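You operate a simulated robot arm through the tools that you are given. There is no shell and no other tool.

The job below is to be done with a simulated robot arm. You get a single attempt, and the scene is never put back.

Task
Press the fan cover onto the pump with the lever.
Fine: first clamp, then lock the pump; after, unlock it, then open the clamp.

Only the result counts: the job must be done as asked and must still hold three seconds after the hand-in. Knocking over, shifting, dropping, spilling or breaking anything else fails it. Lids that push on must go on centred and level and be pressed home; caps that screw on are set level and turned clockwise until they are tight.

Robot
A 6-joint arm with a two-finger parallel gripper, fixed in place. Base frame: the origin is at the foot of the arm, x ahead of it, y to its left, z up. Lengths are in mm, angles in rad, forces in N, time in s.
With the tool pointing down near the work surface it reaches from about 240 to 660 mm from the base axis. Its first joint turns from -1.152 to 1.152 rad. Payload 2.9 kg.
The tool frame sits at the grasp point between the pads (the TCP): z along the fingers, y along the line on which they close. The tips reach 30 mm beyond it. The gripper opens to 110 mm. The fingers are 20 mm wide and 10 mm thick; the gripper's body (48 by 112 mm) begins 55 mm behind the TCP.
Orientation is told as [roll, pitch, yaw] about the base's x, y, z axes, in that order, counted from this pose: with the fingers straight down and closing along the base's y, the tool's x points along the base's -x, its y along +y and its z along -z.

Tools
- The arm moves only by the tool arm_command. Its argument "plan" is a list of rows, each a list of 6 numbers: the shift along the base's x, y, z in mm, then the turn, a rotation vector about the base's x, y, z in rad. In form: [[x, y, z, wx, wy, wz], ...]. A call has 1 to 20 rows; each row is the pose to reach, as a shift and turn from the pose commanded when the call began. "jaw" is the opening, from 0 (shut) to 1 (fully open), set as the call begins (left out, the last holds). Each row takes 0.2 s and may step no farther than 50 mm and 0.15 rad from the row before; otherwise, or with a gripper value out of range, the whole call is refused. A pose out of reach is approached as far as the arm can. The call stops where the force on the tool passes 60 N (or 10 N more than at its start, if that is more) or the arm is blocked; 0.2 s more then pass. Each finger travels about 108 mm/s and halts on what it meets, pressing with about 30 N; the grip force reading is that of the motor and also rises with nothing between the fingers. The clock runs only during rows and for 0.2 s after the last one: add rows that repeat a pose to give the fingers time. It gives the time, the measured TCP pose, the force on the tool (base axes), the opening and the grip force at its end, in the units of the frame above (readings bear some noise), with the torque about the TCP (base axes, N m) and any sound that the robot's microphone picked up.
- Cameras (640 x 400 px; columns grow to the right, rows downward): "scene" is fixed at [71.7, 427.6, 1389.6]; the picture's right is [-0.80, -0.60, 0.00], its down [-0.32, 0.42, -0.85] and it looks along [0.51, -0.68, -0.53] (base axes); focal length 329 px, centre (320, 200). "wrist" rides on the gripper at [72, 17, -103] in the tool frame; the picture's right is [-0.23, 0.97, 0.00], its down [-0.76, -0.18, -0.62] and it looks along [-0.61, -0.14, 0.78] (tool axes); focal length 222 px, centre (320, 200). There is no depth. A picture from a camera that has moved, and an enlarged one, comes with that camera's place and axes in the base frame and with its lens.
- get_image(camera): a new picture of that camera. The clock stands still meanwhile.
- close_up(camera, box): a new picture of the part [left, top, right, bottom] of that camera's present view, enlarged. The clock stands still meanwhile.
- job_done(): hands the job in; it is judged then, once.

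Places have to be worked out from the pictures, the camera data and where the tool is seen. Open the gripper and draw the arm clear of the work before you hand the job in, unless the task says otherwise.

The tools are called after "Request:" as name(argument=value, ...) on one line, values as JSON. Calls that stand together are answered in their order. arm_command: Moves the arm, as the interface text tells. Its arguments: {"type":"object","properties":{"plan":{"type":"array","items":{"type":"array","items":{"type":"number"}}},"jaw":{"type":"number"}},"required":["plan"]} The other tools are called the same way: get_image (camera) takes a picture; close_up (camera, box) takes an enlarged picture of a part of a camera's view; job_done () hands the job in.

At the start:

```text
time_s: 0.0
position: [447.7, -102.4, 1080.3]
tool_rot: [-0.001, -0.001, 0.001]
ft_force: [-0.3, -1.0, -0.7]
torque: [-0.02, -0.01, -0.02]
grip_width: 109.8
grasp_force: 0.1
```

scene: 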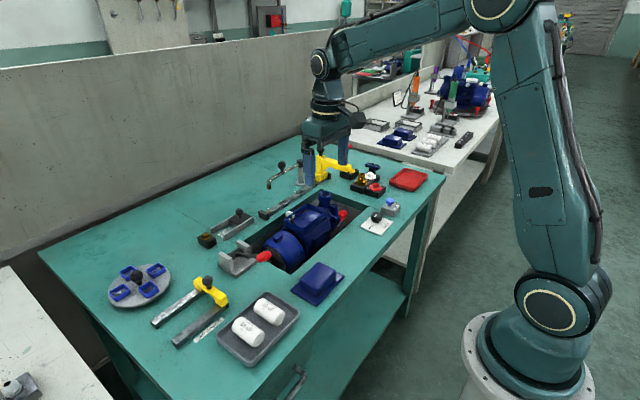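
wrist: 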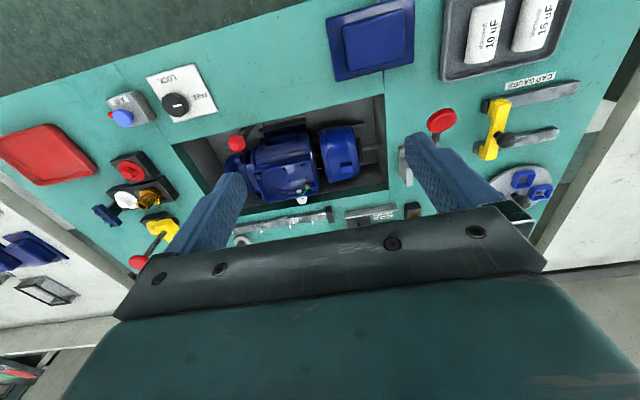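

The first pictures show a bench with a pump in a well, several levers, a lock knob, and blue covers. I'll take enlarged views to identify each part before moving.

Request:
close_up(camera="scene", box=[200, 150, 360, 250])

Request:
close_up(camera="scene", box=[300, 130, 460, 230])

Request:
close_up(camera="scene", box=[190, 200, 350, 300])

Request:
close_up(camera="scene", box=[90, 240, 330, 390])

Request:
close_up(camera="wrist", box=[160, 60, 420, 222])

Request:
close_up(camera="wrist", box=[380, 60, 620, 210])

Request:
close_up(camera="wrist", box=[0, 60, 260, 280])

```text
4.00 times, centred on (280, 200) of scene
camera zoom: at [71.7, 427.6, 1389.6], right [-0.8, -0.6, 0.0], down [-0.32, 0.42, -0.85], along [0.51, -0.68, -0.53], focal length 1315 px, centre (480, 200)
```

zoom: 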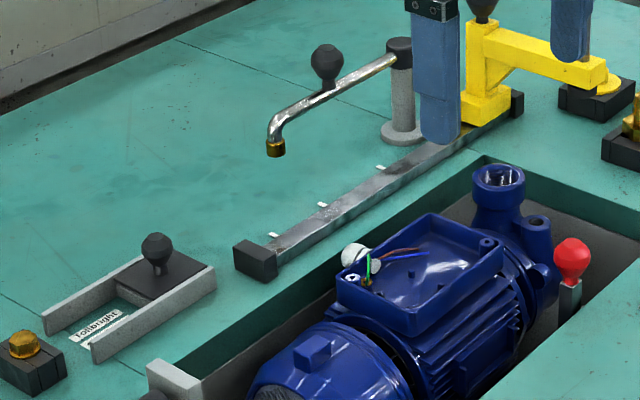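

```text
4.00 times, centred on (380, 180) of scene
camera zoom: at [71.7, 427.6, 1389.6], right [-0.8, -0.6, 0.0], down [-0.32, 0.42, -0.85], along [0.51, -0.68, -0.53], focal length 1315 px, centre (80, 280)
```

zoom: 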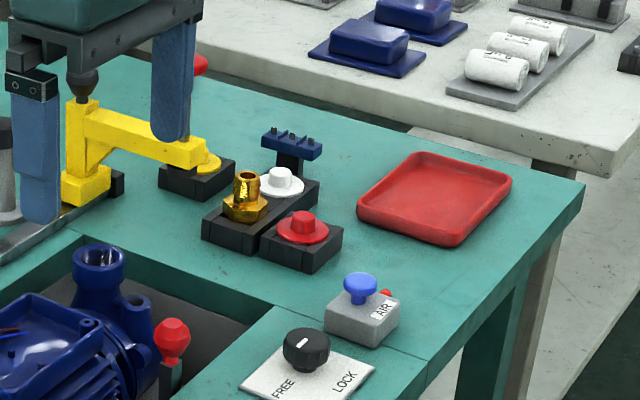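

```text
4.00 times, centred on (270, 250) of scene
camera zoom: at [71.7, 427.6, 1389.6], right [-0.8, -0.6, 0.0], down [-0.32, 0.42, -0.85], along [0.51, -0.68, -0.53], focal length 1315 px, centre (520, 0)
```

zoom: 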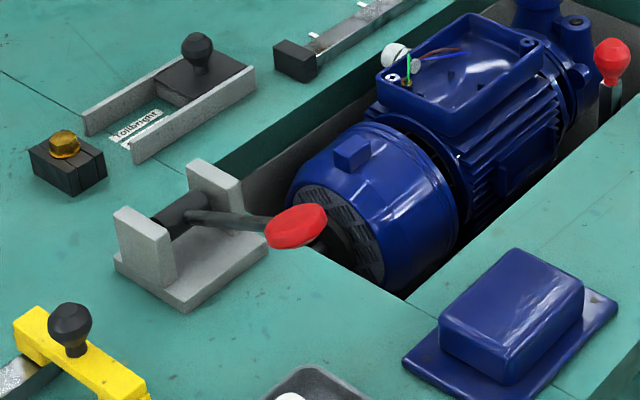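

```text
2.67 times, centred on (210, 315) of scene
camera zoom: at [71.7, 427.6, 1389.6], right [-0.8, -0.6, 0.0], down [-0.32, 0.42, -0.85], along [0.51, -0.68, -0.53], focal length 876 px, centre (613, -107)
```

zoom: 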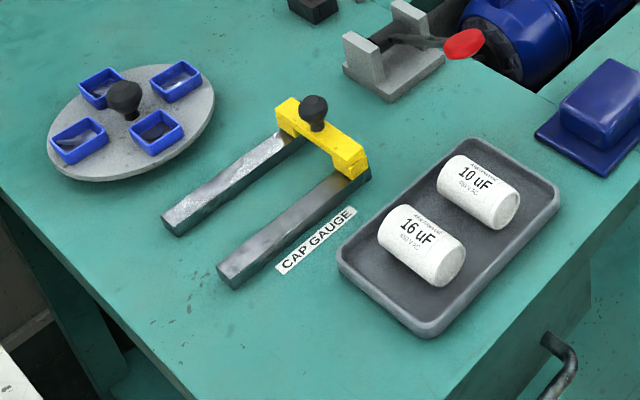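

```text
2.46 times, centred on (290, 141) of wrist
camera zoom: at [374.8, -85.4, 1184.4], right [0.23, 0.97, 0.0], down [0.76, -0.18, 0.62], along [0.61, -0.14, -0.78], focal length 547 px, centre (394, 345)
```

zoom: 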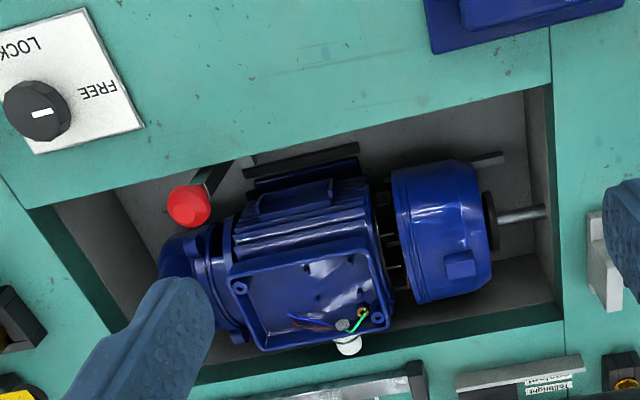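

```text
2.67 times, centred on (500, 135) of wrist
camera zoom: at [374.8, -85.4, 1184.4], right [0.23, 0.97, 0.0], down [0.76, -0.18, 0.62], along [0.61, -0.14, -0.78], focal length 592 px, centre (-160, 373)
```

zoom: 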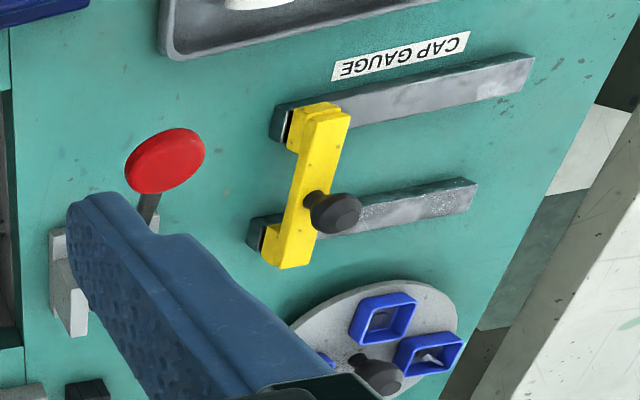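

```text
1.82 times, centred on (130, 170) of wrist
camera zoom: at [374.8, -85.4, 1184.4], right [0.23, 0.97, 0.0], down [0.76, -0.18, 0.62], along [0.61, -0.14, -0.78], focal length 404 px, centre (666, 254)
```

zoom: 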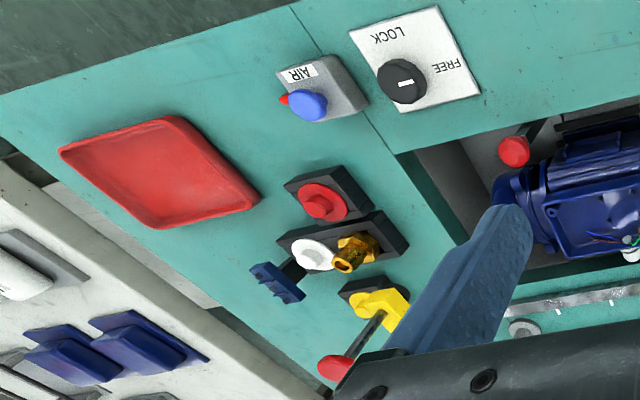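

I estimate the table top at z≈812, the FREE/LOCK knob near (417,-313,838), the red clamp knob near (496,-252,844), and the press lever's red knob near (512,51,885). I'll move high above the press lever so the wrist camera can look down on it.

Request:
arm_command(plan=[[25, 26, -10, 0, 0, 0], [50, 52, -20, 0, 0, 0], [75, 78, -35, 0, 0, 0], [100, 104, -50, 0, 0, 0], [125, 130, -65, 0, 0, 0], [150, 155, -80, 0, 0, 0], [170, 155, -80, 0, 0, 0]])

Request:
get_image(camera="wrist")

Request:
get_image(camera="scene")

```text
time_s: 1.6
position: [618.5, 53.3, 999.8]
tool_rot: [0.0, -0.002, -0.001]
ft_force: [0.0, 0.2, 0.0]
torque: [0.02, 0.03, 0.01]
grip_width: 109.9
grasp_force: 0.1
```

```text
taken
camera wrist: at [544.6, 70.1, 1103.6], right [0.23, 0.97, 0.0], down [0.76, -0.18, 0.62], along [0.61, -0.14, -0.78], focal length 222 px, centre (320, 200)
```

wrist: 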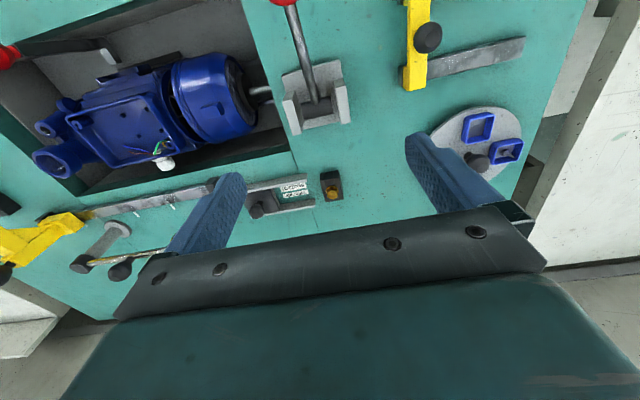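

```text
taken
```

scene: 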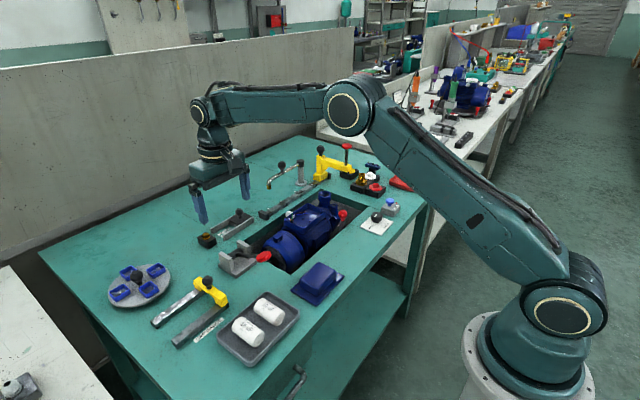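

The lever bracket, ram and pump are visible now, and the arm no longer blocks the scene camera. I'll enlarge each of these regions.

Request:
close_up(camera="wrist", box=[150, 0, 400, 156])

Request:
close_up(camera="wrist", box=[0, 0, 200, 125])

Request:
close_up(camera="wrist", box=[0, 130, 360, 300])

Request:
close_up(camera="scene", box=[250, 140, 350, 203])

Request:
close_up(camera="scene", box=[300, 140, 440, 240])

Request:
close_up(camera="scene", box=[210, 180, 360, 274])

```text
2.56 times, centred on (275, 78) of wrist
camera zoom: at [544.6, 70.1, 1103.6], right [0.23, 0.97, 0.0], down [0.76, -0.18, 0.62], along [0.61, -0.14, -0.78], focal length 569 px, centre (435, 512)
```

zoom: 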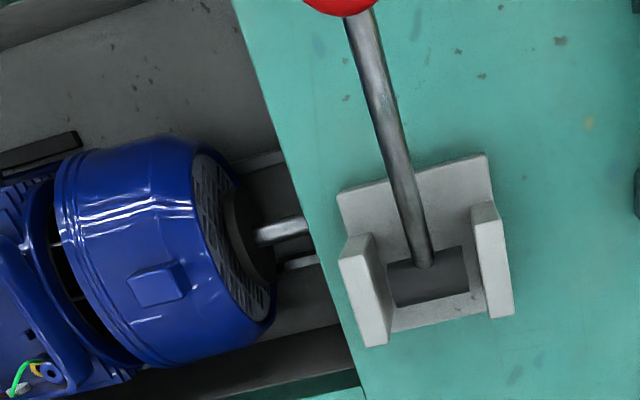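

```text
3.20 times, centred on (100, 62) of wrist
camera zoom: at [544.6, 70.1, 1103.6], right [0.23, 0.97, 0.0], down [0.76, -0.18, 0.62], along [0.61, -0.14, -0.78], focal length 711 px, centre (1024, 640)
```

zoom: 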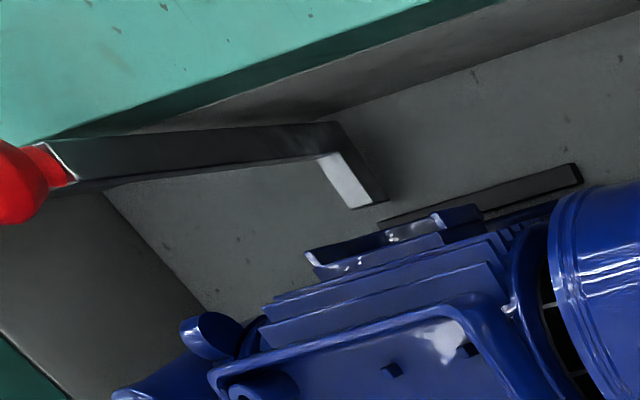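

```text
1.78 times, centred on (180, 215) of wrist
camera zoom: at [544.6, 70.1, 1103.6], right [0.23, 0.97, 0.0], down [0.76, -0.18, 0.62], along [0.61, -0.14, -0.78], focal length 395 px, centre (569, 173)
```

zoom: 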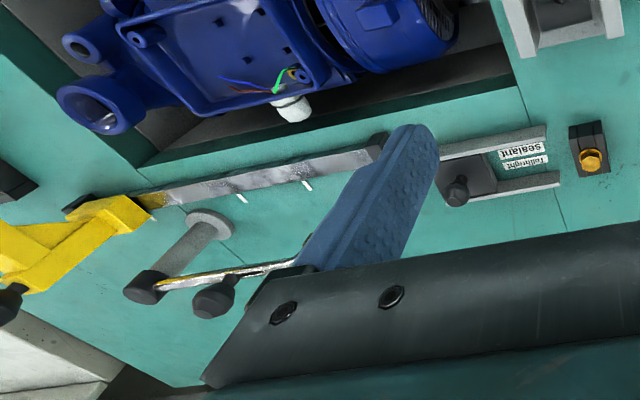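

```text
6.35 times, centred on (300, 172) of scene
camera zoom: at [71.7, 427.6, 1389.6], right [-0.8, -0.6, 0.0], down [-0.32, 0.42, -0.85], along [0.51, -0.68, -0.53], focal length 2087 px, centre (447, 381)
```

zoom: 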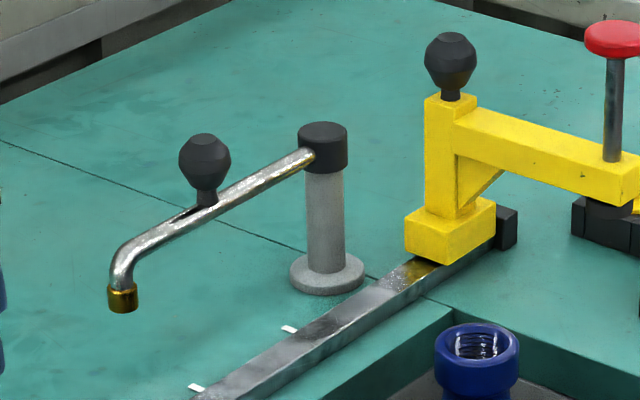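

```text
4.00 times, centred on (370, 190) of scene
camera zoom: at [71.7, 427.6, 1389.6], right [-0.8, -0.6, 0.0], down [-0.32, 0.42, -0.85], along [0.51, -0.68, -0.53], focal length 1315 px, centre (120, 240)
```

zoom: 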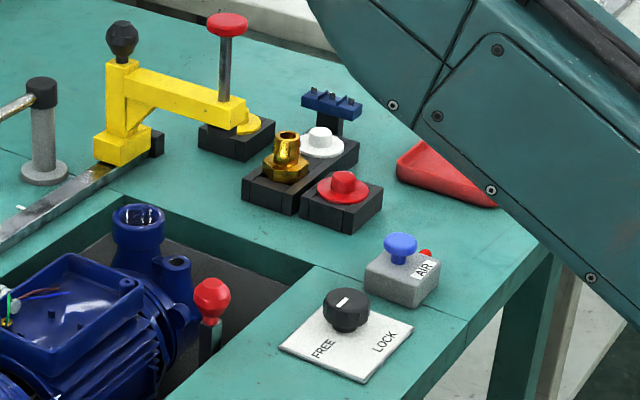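

```text
4.26 times, centred on (285, 227) of scene
camera zoom: at [71.7, 427.6, 1389.6], right [-0.8, -0.6, 0.0], down [-0.32, 0.42, -0.85], along [0.51, -0.68, -0.53], focal length 1399 px, centre (469, 85)
```

zoom: 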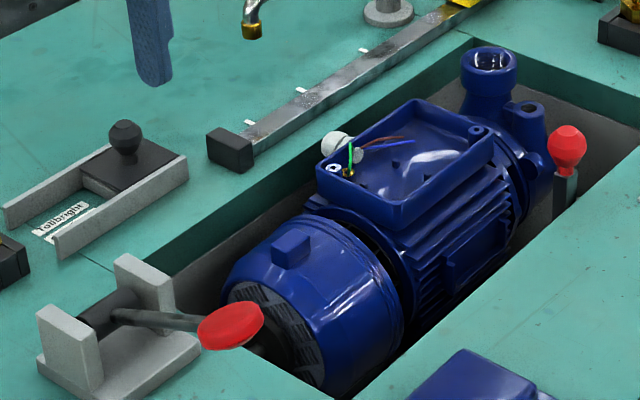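

The clamp lever seems to stand upright in the well, with its knob at about (496,-252,844) and its base much lower. I'll fly the camera above the clamp and LOCK area to see how they work.

Request:
arm_command(plan=[[-10, -42, -5, 0, 0, 0], [-20, -84, -10, 0, 0, 0], [-30, -126, -15, 0, 0, 0], [-40, -168, -20, 0, 0, 0], [-50, -210, -25, 0, 0, 0], [-60, -250, -30, 0, 0, 0], [-66, -290, -35, 0, 0, 0], [-66, -290, -35, 0, 0, 0]])

Request:
get_image(camera="wrist")

Request:
close_up(camera="wrist", box=[200, 0, 420, 138])

Request:
close_up(camera="scene", box=[220, 190, 300, 240])

```text
time_s: 3.4
position: [552.8, -237.9, 967.4]
tool_rot: [-0.001, 0.001, 0.001]
ft_force: [0.3, -0.3, 0.3]
torque: [0.0, 0.0, -0.03]
grip_width: 110.0
grasp_force: 0.1
```

```text
taken
camera wrist: at [479.0, -220.8, 1069.5], right [0.23, 0.97, 0.0], down [0.76, -0.18, 0.62], along [0.61, -0.14, -0.78], focal length 222 px, centre (320, 200)
```

wrist: 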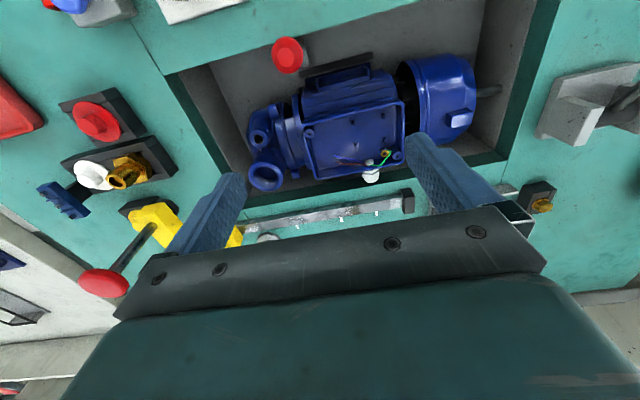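

```text
2.90 times, centred on (310, 69) of wrist
camera zoom: at [479.0, -220.8, 1069.5], right [0.23, 0.97, 0.0], down [0.76, -0.18, 0.62], along [0.61, -0.14, -0.78], focal length 644 px, centre (349, 580)
```

zoom: 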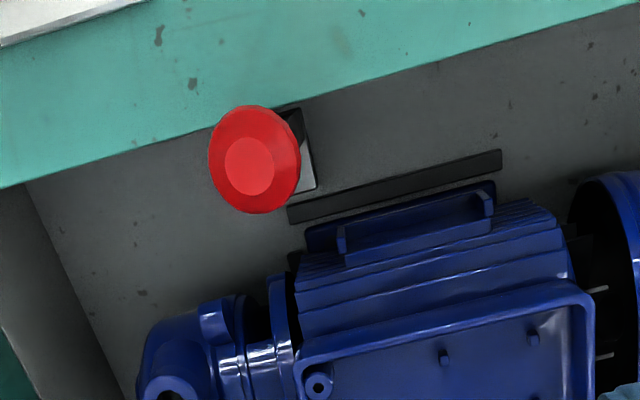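

```text
8.00 times, centred on (260, 215) of scene
camera zoom: at [71.7, 427.5, 1389.6], right [-0.8, -0.6, 0.0], down [-0.32, 0.42, -0.85], along [0.51, -0.68, -0.53], focal length 2630 px, centre (800, 80)
```

zoom: 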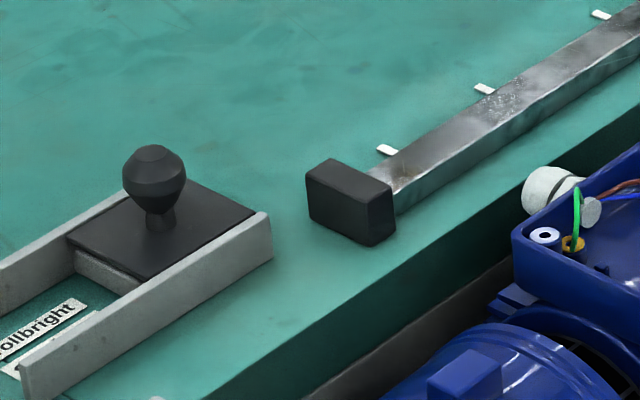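

From above, the knob hides the lever, and a dark bar runs along the pump's near side. I'll yaw the tool 90° and tilt it so the camera sees the clamp from the -y side.

Request:
arm_command(plan=[[-6, -8, 0, 0, 0, 0.15], [-12, -16, 0, 0, 0, 0.3], [-18, -24, 0, 0, 0, 0.45], [-24, -32, 0, 0, 0, 0.6], [-30, -40, 0, 0, 0, 0.75], [-36, -48, 0, 0, 0, 0.9], [-42, -56, 0, 0, 0, 1.05], [-48, -64, 0, 0, 0, 1.2], [-52, -70, 0, 0, 0, 1.35], [-52, -70, 0, 0, 0, 1.5]])

Request:
arm_command(plan=[[0, 0, 0, 0.12, 0, 0], [0, 0, 0, 0.24, 0, 0], [0, 0, 0, 0.36, 0, 0], [0, 0, 0, 0.36, 0, 0]])

Request:
get_image(camera="wrist")

Request:
close_up(camera="wrist", box=[200, 40, 424, 180])

```text
time_s: 5.6
position: [499.4, -308.0, 965.4]
tool_rot: [0.0, 0.0, 1.501]
ft_force: [0.3, 0.3, -0.3]
torque: [0.01, -0.02, -0.01]
grip_width: 110.1
grasp_force: 0.0
```

```text
time_s: 6.6
position: [465.7, -311.4, 964.0]
tool_rot: [0.026, -0.359, 1.494]
ft_force: [-0.4, 0.9, -0.1]
torque: [0.01, 0.0, -0.01]
grip_width: 110.0
grasp_force: 0.0
out of reach, approached as far as the arm can: row 3, 4
```

```text
taken
camera wrist: at [442.2, -414.0, 1036.7], right [-0.96, 0.28, 0.1], down [0.23, 0.48, 0.85], along [0.18, 0.83, -0.52], focal length 222 px, centre (320, 200)
```

wrist: 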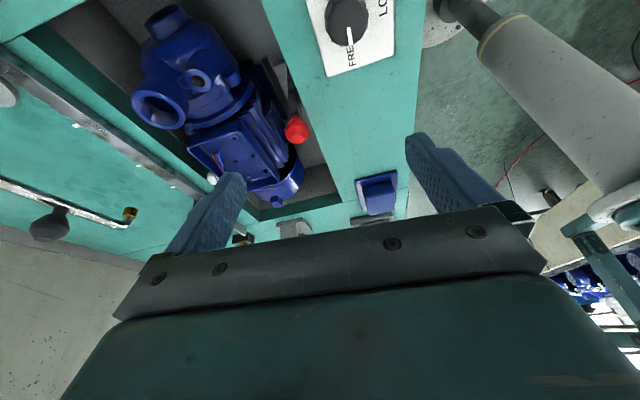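

```text
2.86 times, centred on (312, 110) of wrist
camera zoom: at [442.2, -414.0, 1036.7], right [-0.96, 0.28, 0.1], down [0.23, 0.48, 0.85], along [0.18, 0.83, -0.52], focal length 635 px, centre (343, 457)
```

zoom: 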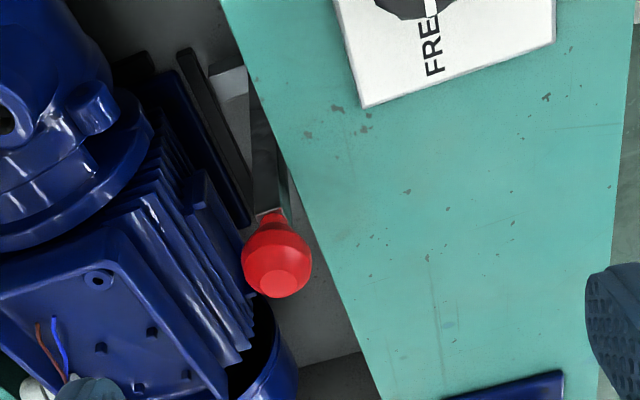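

The lever runs down from the knob to a light stub joined to a dark jaw bar beside the pump foot. I'll zoom in further on it from both cameras.

Request:
close_up(camera="wrist", box=[255, 50, 319, 90])

Request:
close_up(camera="wrist", box=[230, 70, 326, 130])

Request:
close_up(camera="scene", box=[318, 196, 366, 226])

Request:
close_up(camera="wrist", box=[280, 0, 440, 100])

```text
10.00 times, centred on (287, 70) of wrist
camera zoom: at [442.2, -414.0, 1036.7], right [-0.96, 0.28, 0.1], down [0.23, 0.48, 0.85], along [0.18, 0.83, -0.52], focal length 2221 px, centre (650, 1500)
```

zoom: 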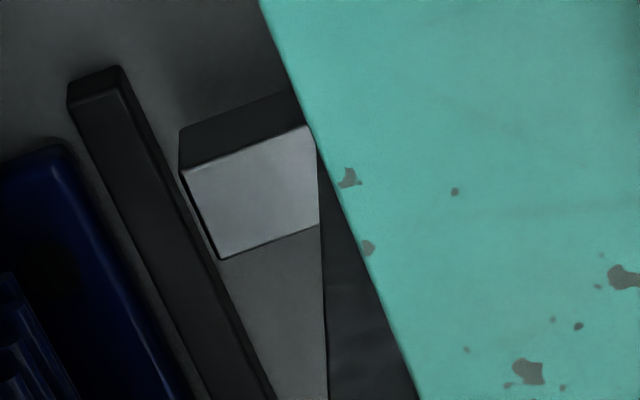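

```text
6.67 times, centred on (278, 100) of wrist
camera zoom: at [442.2, -414.0, 1036.7], right [-0.96, 0.28, 0.1], down [0.23, 0.48, 0.85], along [0.18, 0.83, -0.52], focal length 1481 px, centre (600, 867)
```

zoom: 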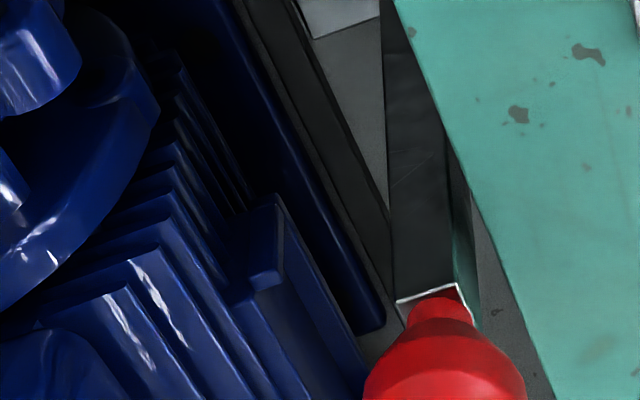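

```text
13.33 times, centred on (342, 211) of scene
camera zoom: at [71.7, 427.6, 1389.6], right [-0.8, -0.6, 0.0], down [-0.32, 0.42, -0.85], along [0.51, -0.68, -0.53], focal length 4383 px, centre (27, 53)
```

zoom: 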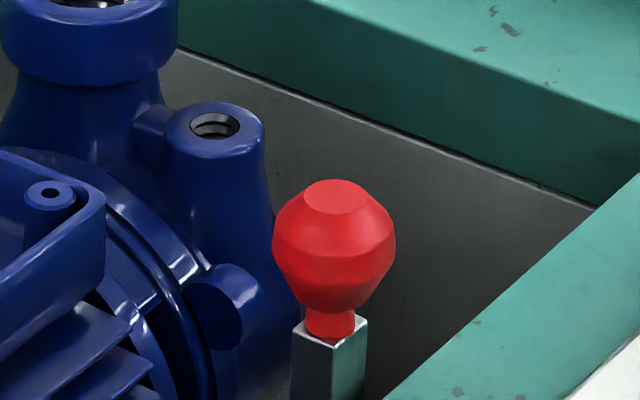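

```text
4.00 times, centred on (360, 50) of wrist
camera zoom: at [442.2, -414.0, 1036.7], right [-0.96, 0.28, 0.1], down [0.23, 0.48, 0.85], along [0.18, 0.83, -0.52], focal length 888 px, centre (160, 800)
```

zoom: 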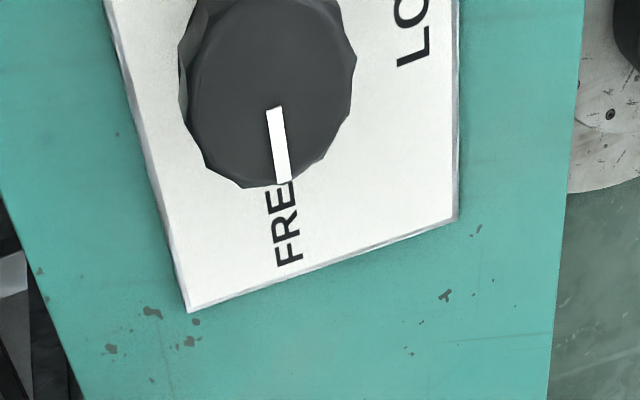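

The knob pointer reads FREE, and the lever is a square bar going down to a block near the well floor. To see which way it can swing, I'll undo the tilt and yaw and look down from a better spot.

Request:
arm_command(plan=[[0, 0, 0, -0.12, 0, 0], [0, 0, 0, -0.24, 0, 0], [0, 0, 0, -0.36, 0, 0]])

```text
time_s: 7.4
position: [464.5, -310.2, 965.1]
tool_rot: [0.0, -0.001, 1.505]
ft_force: [0.1, -1.2, -0.6]
torque: [0.01, -0.02, -0.01]
grip_width: 109.9
grasp_force: 0.0
out of reach, approached as far as the arm can: row 1
```

The tool is level again at (464.5,-310,965). I'll yaw back to default while moving to about (544,-167,910), so the camera looks down into the gap next to the pump.

Request:
arm_command(plan=[[8, 14, 0, 0, 0, -0.15], [16, 28, 0, 0, 0, -0.3], [24, 43, 0, 0, 0, -0.45], [32, 57, 0, 0, 0, -0.6], [40, 71, 0, 0, 0, -0.75], [48, 86, 0, 0, 0, -0.9], [56, 100, -10, 0, 0, -1.05], [64, 114, -20, 0, 0, -1.2], [72, 128, -35, 0, 0, -1.35], [79, 143, -55, 0, 0, -1.5], [79, 143, -55, 0, 0, -1.505]])

Request:
get_image(camera="wrist")

Request:
close_up(camera="wrist", box=[160, 10, 384, 150])

Request:
close_up(camera="wrist", box=[200, 50, 296, 110])

```text
time_s: 9.8
position: [544.7, -166.6, 908.8]
tool_rot: [0.001, 0.001, -0.008]
ft_force: [-0.4, 0.4, -0.3]
torque: [0.01, 0.0, -0.01]
grip_width: 110.0
grasp_force: 0.1
```

```text
taken
camera wrist: at [471.3, -150.0, 1013.3], right [0.23, 0.97, 0.0], down [0.76, -0.18, 0.62], along [0.61, -0.15, -0.78], focal length 222 px, centre (320, 200)
```

wrist: 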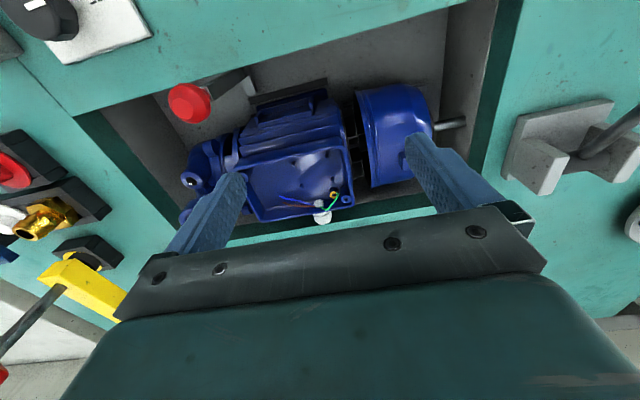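

```text
2.86 times, centred on (272, 80) of wrist
camera zoom: at [471.3, -150.0, 1013.3], right [0.23, 0.97, 0.0], down [0.76, -0.18, 0.62], along [0.61, -0.15, -0.78], focal length 635 px, centre (457, 543)
```

zoom: 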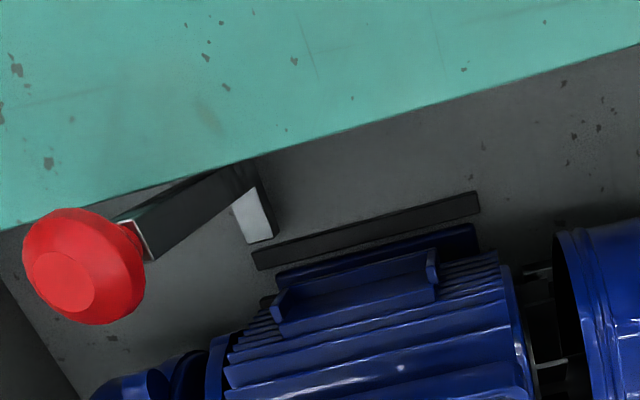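

```text
6.67 times, centred on (248, 80) of wrist
camera zoom: at [471.3, -150.0, 1013.3], right [0.23, 0.97, 0.0], down [0.76, -0.18, 0.62], along [0.61, -0.15, -0.78], focal length 1481 px, centre (800, 1000)
```

zoom: 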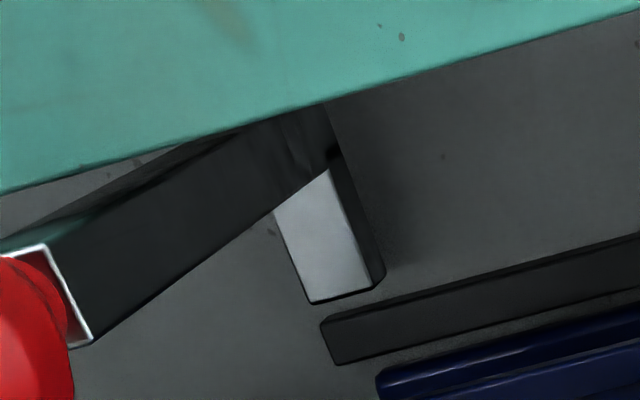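

The lever is vertical at about (495,-252), from its red knob at z≈842 down to z≈702, with a stub pointing +x at its foot. I'll narrow the jaws, move above this knob, and check alignment before descending.

Request:
arm_command(plan=[[-12, -21, 5, 0, 0, 0], [-25, -43, 10, 0, 0, 0], [-37, -64, 15, 0, 0, 0], [-49, -86, 15, 0, 0, 0], [-49, -86, 15, 0, 0, 0]], jaw=0.5)

Request:
get_image(camera="wrist")

Request:
close_up(camera="scene", box=[300, 150, 400, 213])

```text
time_s: 11.0
position: [495.2, -254.1, 923.7]
tool_rot: [0.0, 0.0, -0.004]
ft_force: [0.7, 0.2, -0.5]
torque: [-0.02, 0.01, -0.03]
grip_width: 55.0
grasp_force: 0.1
```

```text
taken
camera wrist: at [422.3, -236.6, 1028.2], right [0.23, 0.97, 0.0], down [0.76, -0.18, 0.62], along [0.61, -0.14, -0.78], focal length 222 px, centre (320, 200)
```

wrist: 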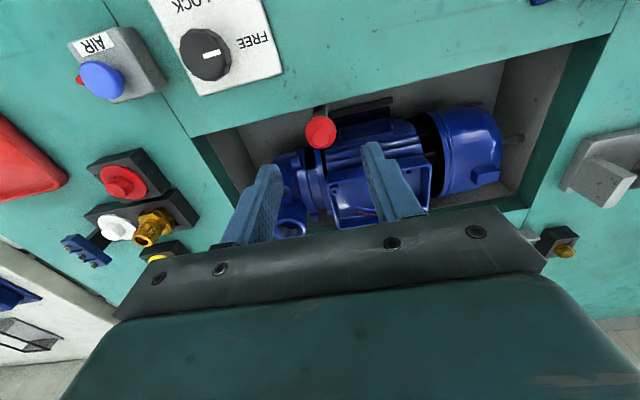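

```text
6.35 times, centred on (350, 182) of scene
camera zoom: at [71.7, 427.6, 1389.6], right [-0.8, -0.6, 0.0], down [-0.32, 0.42, -0.85], along [0.51, -0.68, -0.53], focal length 2087 px, centre (130, 318)
```

zoom: 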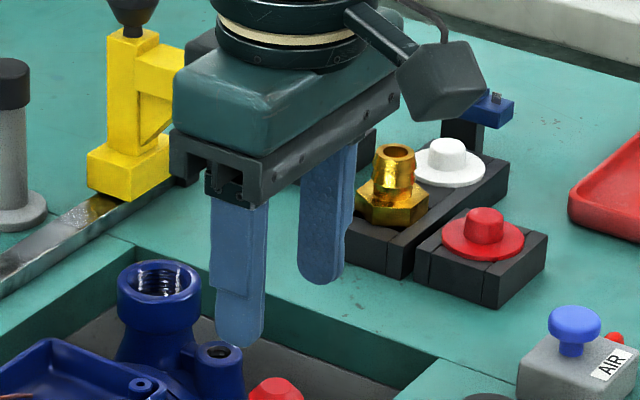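

Knob and TCP agree in x and y (knob ≈ (495,-253,842)). I'll descend straight so the fingers straddle the knob, without closing yet.

Request:
arm_command(plan=[[0, 0.5, -30, 0, 0, 0], [0, 0.5, -55, 0, 0, 0], [0, 0.5, -68, 0, 0, 0], [0, 0.5, -68, 0, 0, 0]])

Request:
close_up(camera="wrist", box=[200, 60, 440, 210])

Request:
close_up(camera="scene", box=[310, 180, 374, 220])

```text
time_s: 12.0
position: [496.1, -252.6, 856.0]
tool_rot: [0.0, 0.0, -0.004]
ft_force: [-0.3, -1.0, 0.1]
torque: [-0.04, -0.03, 0.0]
grip_width: 54.6
grasp_force: 0.1
```

```text
2.67 times, centred on (320, 135) of wrist
camera zoom: at [422.8, -235.5, 960.4], right [0.23, 0.97, 0.0], down [0.76, -0.18, 0.62], along [0.61, -0.14, -0.78], focal length 592 px, centre (320, 373)
```

zoom: 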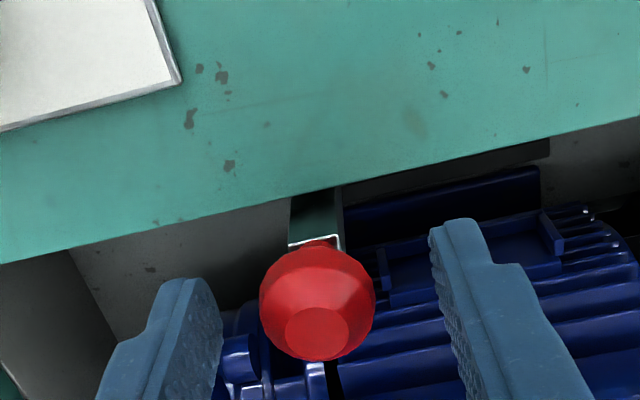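

```text
10.00 times, centred on (342, 200) of scene
camera zoom: at [71.7, 427.6, 1389.6], right [-0.8, -0.6, 0.0], down [-0.32, 0.42, -0.85], along [0.51, -0.68, -0.53], focal length 3287 px, centre (100, 200)
```

zoom: 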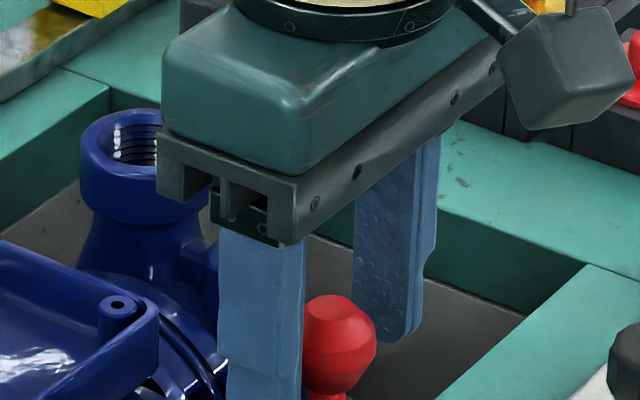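

The fingers straddle the knob with clearance on both sides. I'll close on it, holding position, and read the forces.

Request:
arm_command(plan=[[0, 0, 0, 0, 0, 0], [0, 0, 0, 0, 0, 0], [0, 0, 0, 0, 0, 0]], jaw=0.0)

Request:
close_up(camera="wrist", box=[200, 60, 440, 210])

```text
time_s: 12.8
position: [496.7, -252.6, 856.4]
tool_rot: [-0.001, 0.0, -0.006]
ft_force: [1.0, -5.4, -4.6]
torque: [0.31, -0.26, -0.02]
grip_width: 27.8
grasp_force: 45.1
```

```text
2.67 times, centred on (320, 135) of wrist
camera zoom: at [422.8, -235.8, 960.4], right [0.23, 0.97, 0.0], down [0.76, -0.18, 0.62], along [0.61, -0.15, -0.78], focal length 592 px, centre (320, 373)
```

zoom: 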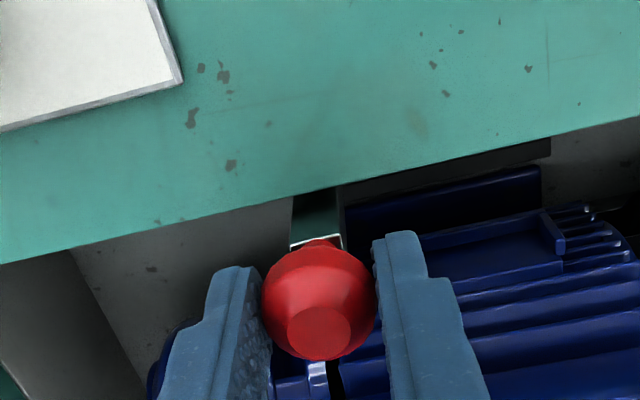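

The knob is held (27.8 mm). I'll now nudge it by 2 mm along +y to see whether the lever gives in that direction.

Request:
arm_command(plan=[[0, 2, 0, 0, 0, 0]])

```text
time_s: 13.2
position: [495.0, -253.6, 856.6]
tool_rot: [-0.003, -0.002, -0.009]
ft_force: [5.4, -19.1, -6.4]
torque: [0.42, 0.97, 0.31]
grip_width: 27.7
grasp_force: 45.2
```

The lever resists +y (−19 N with no movement). I'll back off and try −y by 2 mm past neutral.

Request:
arm_command(plan=[[0, -2, 0, 0, 0, 0], [0, -4, 0, 0, 0, 0]])

```text
time_s: 13.8
position: [495.1, -253.7, 857.3]
tool_rot: [0.002, 0.0, -0.002]
ft_force: [1.1, 2.4, -3.2]
torque: [-0.57, -0.84, -0.28]
grip_width: 27.8
grasp_force: 45.2
```

At −2 mm the force is only +2.4 N, so this isn't conclusive yet. I'll nudge another 2 mm in −y.

Request:
arm_command(plan=[[0, -2, 0, 0, 0, 0], [0, -2, 0, 0, 0, 0]])

```text
time_s: 14.4
position: [495.2, -253.6, 856.6]
tool_rot: [0.004, 0.001, 0.004]
ft_force: [0.6, 28.0, 4.3]
torque: [-0.16, -0.26, -0.05]
grip_width: 27.6
grasp_force: 45.3
```

The lever is stiff in −y too (+28 N), so it does not swing about x. I'll return to neutral in y and nudge +x by 2 mm.

Request:
arm_command(plan=[[0, 2.7, 0, 0, 0, 0], [0, 2.7, 0, 0, 0, 0]])

Request:
arm_command(plan=[[2, 0, 0, 0, 0, 0], [2, 0, 0, 0, 0, 0]])

```text
time_s: 15.0
position: [496.8, -253.1, 857.1]
tool_rot: [0.003, 0.0, -0.004]
ft_force: [2.1, 21.4, 3.2]
torque: [-0.1, 0.93, 0.11]
grip_width: 27.5
grasp_force: 44.9
```

```text
time_s: 15.6
position: [496.5, -253.7, 856.2]
tool_rot: [0.001, 0.0, -0.004]
ft_force: [-3.3, 23.5, 2.6]
torque: [-0.21, -0.26, -0.01]
grip_width: 27.9
grasp_force: 45.2
```

Moving +x by 2 mm gives only about −3 N, so x seems softer than y. I'll go another 4 mm in +x in small rows.

Request:
arm_command(plan=[[2, 0, 0, 0, 0, 0], [4, 0, 0, 0, 0, 0], [4, 0, 0, 0, 0, 0]])

Request:
close_up(camera="wrist", box=[200, 60, 440, 210])

```text
time_s: 16.4
position: [501.8, -253.2, 856.1]
tool_rot: [0.001, 0.0, -0.004]
ft_force: [-3.0, 22.7, -0.7]
torque: [-0.2, 0.17, -0.1]
grip_width: 27.7
grasp_force: 45.2
```

```text
2.67 times, centred on (320, 135) of wrist
camera zoom: at [428.7, -236.3, 960.5], right [0.23, 0.97, 0.0], down [0.76, -0.18, 0.62], along [0.61, -0.14, -0.78], focal length 592 px, centre (320, 373)
```

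zoom: 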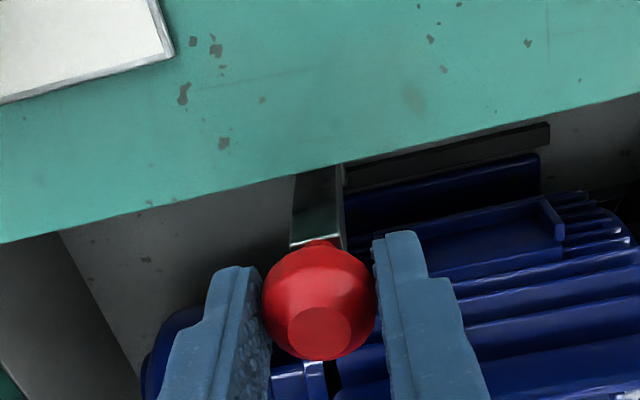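

The lever follows the gripper toward +x with only ~3 N, so it pivots about y at its foot and is swinging toward the pump. I'll continue in small steps along the arc and watch the force.

Request:
arm_command(plan=[[3, 0, -0.2, 0, 0, 0], [6, 0, -0.5, 0, 0, 0], [6, 0, -0.5, 0, 0, 0]])

Request:
close_up(camera="scene", box=[310, 180, 374, 220])

Request:
close_up(camera="wrist", box=[200, 60, 440, 210])

```text
time_s: 17.2
position: [508.3, -253.8, 857.4]
tool_rot: [0.002, -0.002, -0.003]
ft_force: [-0.9, 20.6, 1.7]
torque: [-0.09, 1.02, 0.06]
grip_width: 27.6
grasp_force: 44.5
```

```text
10.00 times, centred on (342, 200) of scene
camera zoom: at [71.7, 428.1, 1389.4], right [-0.8, -0.6, 0.0], down [-0.32, 0.42, -0.85], along [0.51, -0.68, -0.53], focal length 3287 px, centre (100, 200)
```

zoom: 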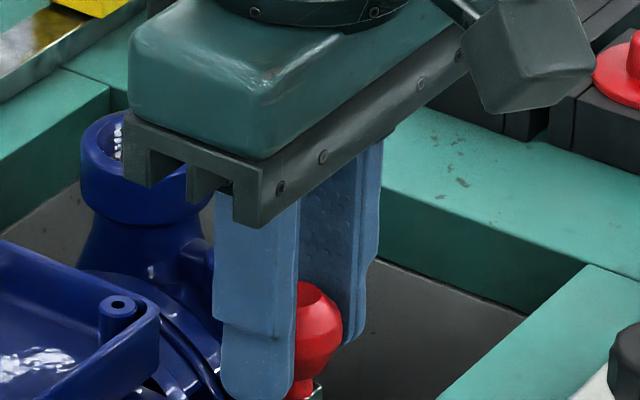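

```text
2.67 times, centred on (320, 135) of wrist
camera zoom: at [434.7, -236.2, 960.5], right [0.23, 0.97, 0.0], down [0.76, -0.18, 0.62], along [0.61, -0.14, -0.78], focal length 592 px, centre (320, 373)
```

zoom: 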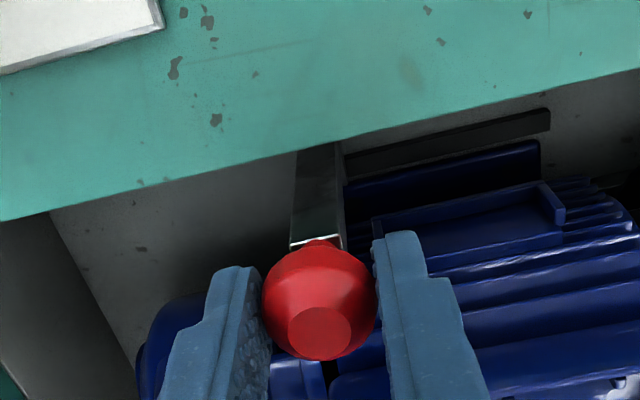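

The lever continues easily toward +x. I'll relieve the +20 N side load by shifting +y slightly, and keep following the arc.

Request:
arm_command(plan=[[0, 2, 0, 0, 0, 0], [0, 3.5, 0, 0, 0, 0], [0, 3.5, 0, 0, 0, 0]])

Request:
arm_command(plan=[[3, 0, -0.5, 0, 0, 0], [6, 0, -1, 0, 0, 0], [6, 0, -1, 0, 0, 0]])

```text
time_s: 18.0
position: [507.0, -252.7, 856.7]
tool_rot: [-0.003, -0.002, -0.011]
ft_force: [-0.4, -6.7, -3.4]
torque: [0.4, 0.07, 0.27]
grip_width: 27.5
grasp_force: 44.7
```

```text
time_s: 18.8
position: [513.6, -253.1, 856.4]
tool_rot: [-0.003, -0.004, -0.011]
ft_force: [-0.2, -21.6, 11.0]
torque: [0.21, 1.23, -0.11]
grip_width: 27.8
grasp_force: 44.6
```

x follows freely to 514; z shows 11 N upward, so I dropped slightly too much. I'll ease y back 1 mm and step on in +x without descending.

Request:
arm_command(plan=[[3, -1, 0.5, 0, 0, 0], [6, -1, 0.3, 0, 0, 0], [6, -1, 0.3, 0, 0, 0]])

Request:
close_up(camera="wrist", box=[200, 60, 440, 210])

Request:
close_up(camera="scene", box=[310, 180, 374, 220])

```text
time_s: 19.6
position: [520.3, -252.4, 856.8]
tool_rot: [-0.002, -0.005, -0.006]
ft_force: [1.7, -19.3, 14.6]
torque: [0.13, -0.31, -0.23]
grip_width: 27.8
grasp_force: 45.1
```

```text
2.67 times, centred on (320, 135) of wrist
camera zoom: at [446.8, -235.6, 960.2], right [0.23, 0.97, 0.0], down [0.76, -0.18, 0.63], along [0.61, -0.15, -0.78], focal length 592 px, centre (320, 373)
```

zoom: 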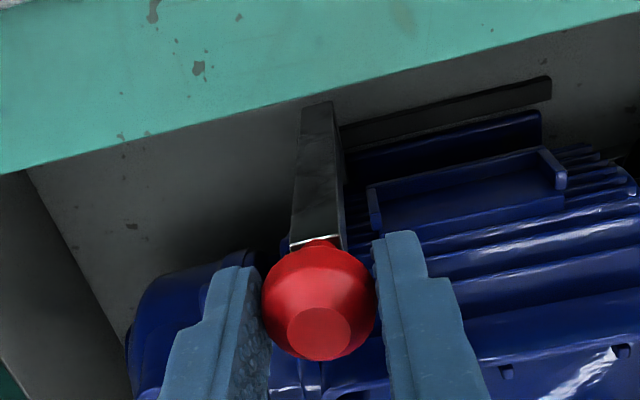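

```text
10.00 times, centred on (342, 200) of scene
camera zoom: at [71.5, 427.2, 1389.7], right [-0.8, -0.6, 0.0], down [-0.32, 0.42, -0.85], along [0.51, -0.68, -0.53], focal length 3287 px, centre (100, 200)
```

zoom: 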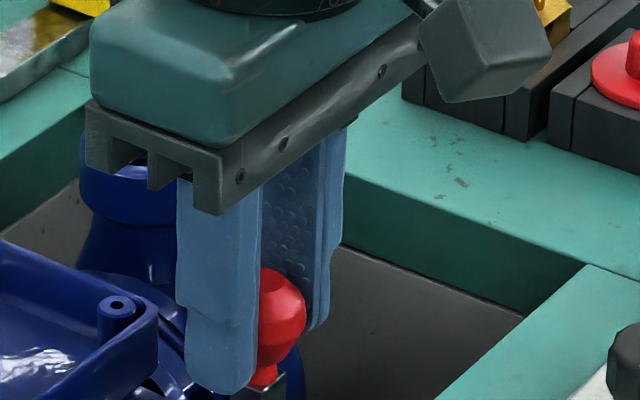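

The lever is swinging to +x with low x-force, but fz=+15 N and fingertips at z≈826 are close to the pump's box height (≈824). I'll open slightly, raise about 8 mm and re-grip higher on the knob.

Request:
arm_command(plan=[[0, 0, 0, 0, 0, 0], [0, 0, 0, 0, 0, 0], [0, 0, 4, 0, 0, 0], [0, 0, 8, 0, 0, 0], [0, 0, 8, 0, 0, 0]], jaw=0.36)

Request:
close_up(camera="wrist", box=[200, 60, 440, 210])

Request:
close_up(camera="scene", box=[310, 180, 374, 220])

```text
time_s: 20.8
position: [518.8, -252.2, 864.0]
tool_rot: [-0.001, 0.0, -0.006]
ft_force: [0.3, -0.5, 0.1]
torque: [0.0, -0.01, 0.01]
grip_width: 39.7
grasp_force: 0.2
```

```text
2.67 times, centred on (320, 135) of wrist
camera zoom: at [446.1, -234.9, 967.4], right [0.23, 0.97, 0.0], down [0.76, -0.18, 0.62], along [0.61, -0.14, -0.78], focal length 592 px, centre (320, 373)
```

zoom: 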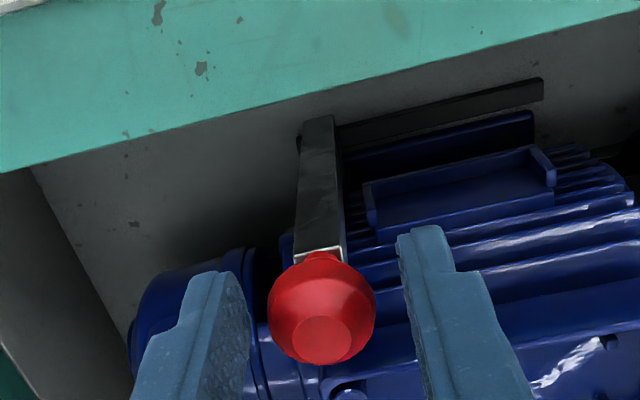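

```text
10.00 times, centred on (342, 200) of scene
camera zoom: at [71.7, 427.6, 1389.6], right [-0.8, -0.6, 0.0], down [-0.32, 0.42, -0.85], along [0.51, -0.68, -0.53], focal length 3287 px, centre (100, 200)
```

zoom: 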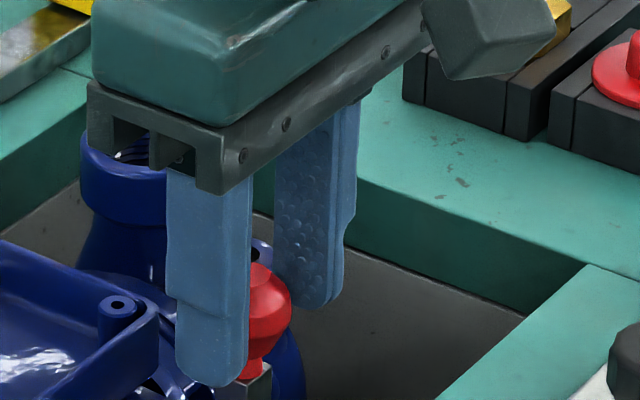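

Released, the lever swung ~5 mm further by itself: knob now at about (525,-253,839). I'll follow with the TCP to x≈525 and re-grip at this higher position.

Request:
arm_command(plan=[[3, 0, 0, 0, 0, 0], [6, -0.5, 0, 0, 0, 0], [6, -0.5, 0, 0, 0, 0]])

Request:
arm_command(plan=[[0, 0, 0, 0, 0, 0], [0, 0, 0, 0, 0, 0]], jaw=0.2)

Request:
close_up(camera="wrist", box=[200, 60, 440, 210])

```text
time_s: 21.6
position: [526.5, -252.5, 864.4]
tool_rot: [0.0, 0.001, -0.006]
ft_force: [0.0, -0.2, 0.1]
torque: [0.01, 0.02, 0.01]
grip_width: 39.4
grasp_force: 0.0
```

```text
time_s: 22.2
position: [524.5, -253.5, 864.2]
tool_rot: [0.0, 0.0, -0.004]
ft_force: [0.6, -4.1, 0.0]
torque: [0.35, -0.03, 0.02]
grip_width: 27.2
grasp_force: 45.1
```

```text
2.67 times, centred on (320, 135) of wrist
camera zoom: at [451.9, -235.9, 967.5], right [0.23, 0.97, 0.0], down [0.76, -0.18, 0.62], along [0.61, -0.15, -0.78], focal length 592 px, centre (320, 373)
```

zoom: 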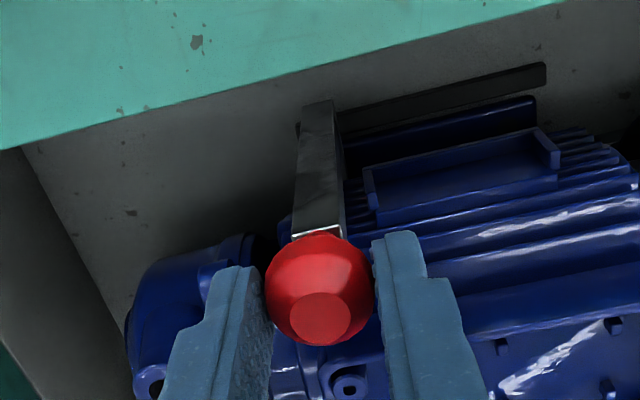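

Re-gripped with low forces. I'll continue along the arc in +x with a slight descent, checking force.

Request:
arm_command(plan=[[3, 0, -0.7, 0, 0, 0], [6, 0, -1.4, 0, 0, 0], [6, 0, -1.4, 0, 0, 0]])

Request:
arm_command(plan=[[3, 0, -0.8, 0, 0, 0], [6, 0, -1.6, 0, 0, 0], [6, 0, -1.6, 0, 0, 0]])

Request:
close_up(camera="wrist", box=[200, 60, 440, 210])

Request:
close_up(camera="scene", box=[310, 180, 374, 220])

```text
time_s: 23.0
position: [527.8, -252.9, 862.6]
tool_rot: [0.002, 0.008, -0.01]
ft_force: [-30.0, -4.5, 16.5]
torque: [-0.59, 0.86, 0.01]
grip_width: 27.5
grasp_force: 44.8
```

```text
time_s: 23.8
position: [537.0, -252.5, 861.3]
tool_rot: [0.0, -0.003, -0.004]
ft_force: [1.3, -11.2, 2.1]
torque: [-0.07, -0.08, 0.15]
grip_width: 27.0
grasp_force: 4.9
```

```text
2.67 times, centred on (320, 135) of wrist
camera zoom: at [464.9, -235.3, 964.9], right [0.23, 0.97, 0.0], down [0.76, -0.18, 0.63], along [0.61, -0.14, -0.78], focal length 592 px, centre (320, 373)
```

zoom: 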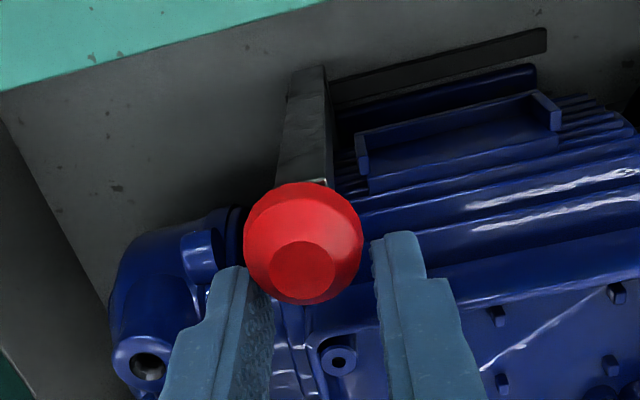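

```text
10.00 times, centred on (342, 200) of scene
camera zoom: at [71.7, 427.4, 1389.7], right [-0.8, -0.6, 0.0], down [-0.32, 0.42, -0.85], along [0.51, -0.68, -0.53], focal length 3287 px, centre (100, 200)
```

zoom: 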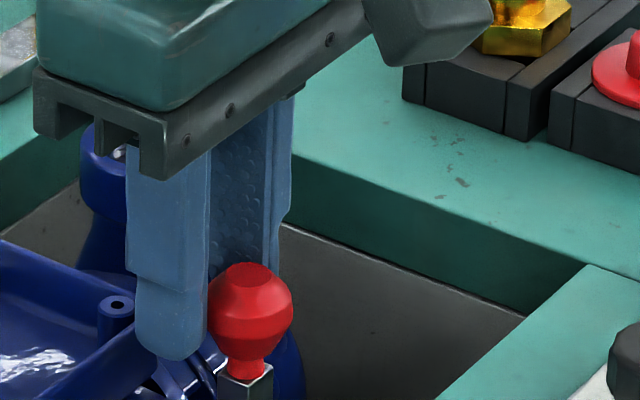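

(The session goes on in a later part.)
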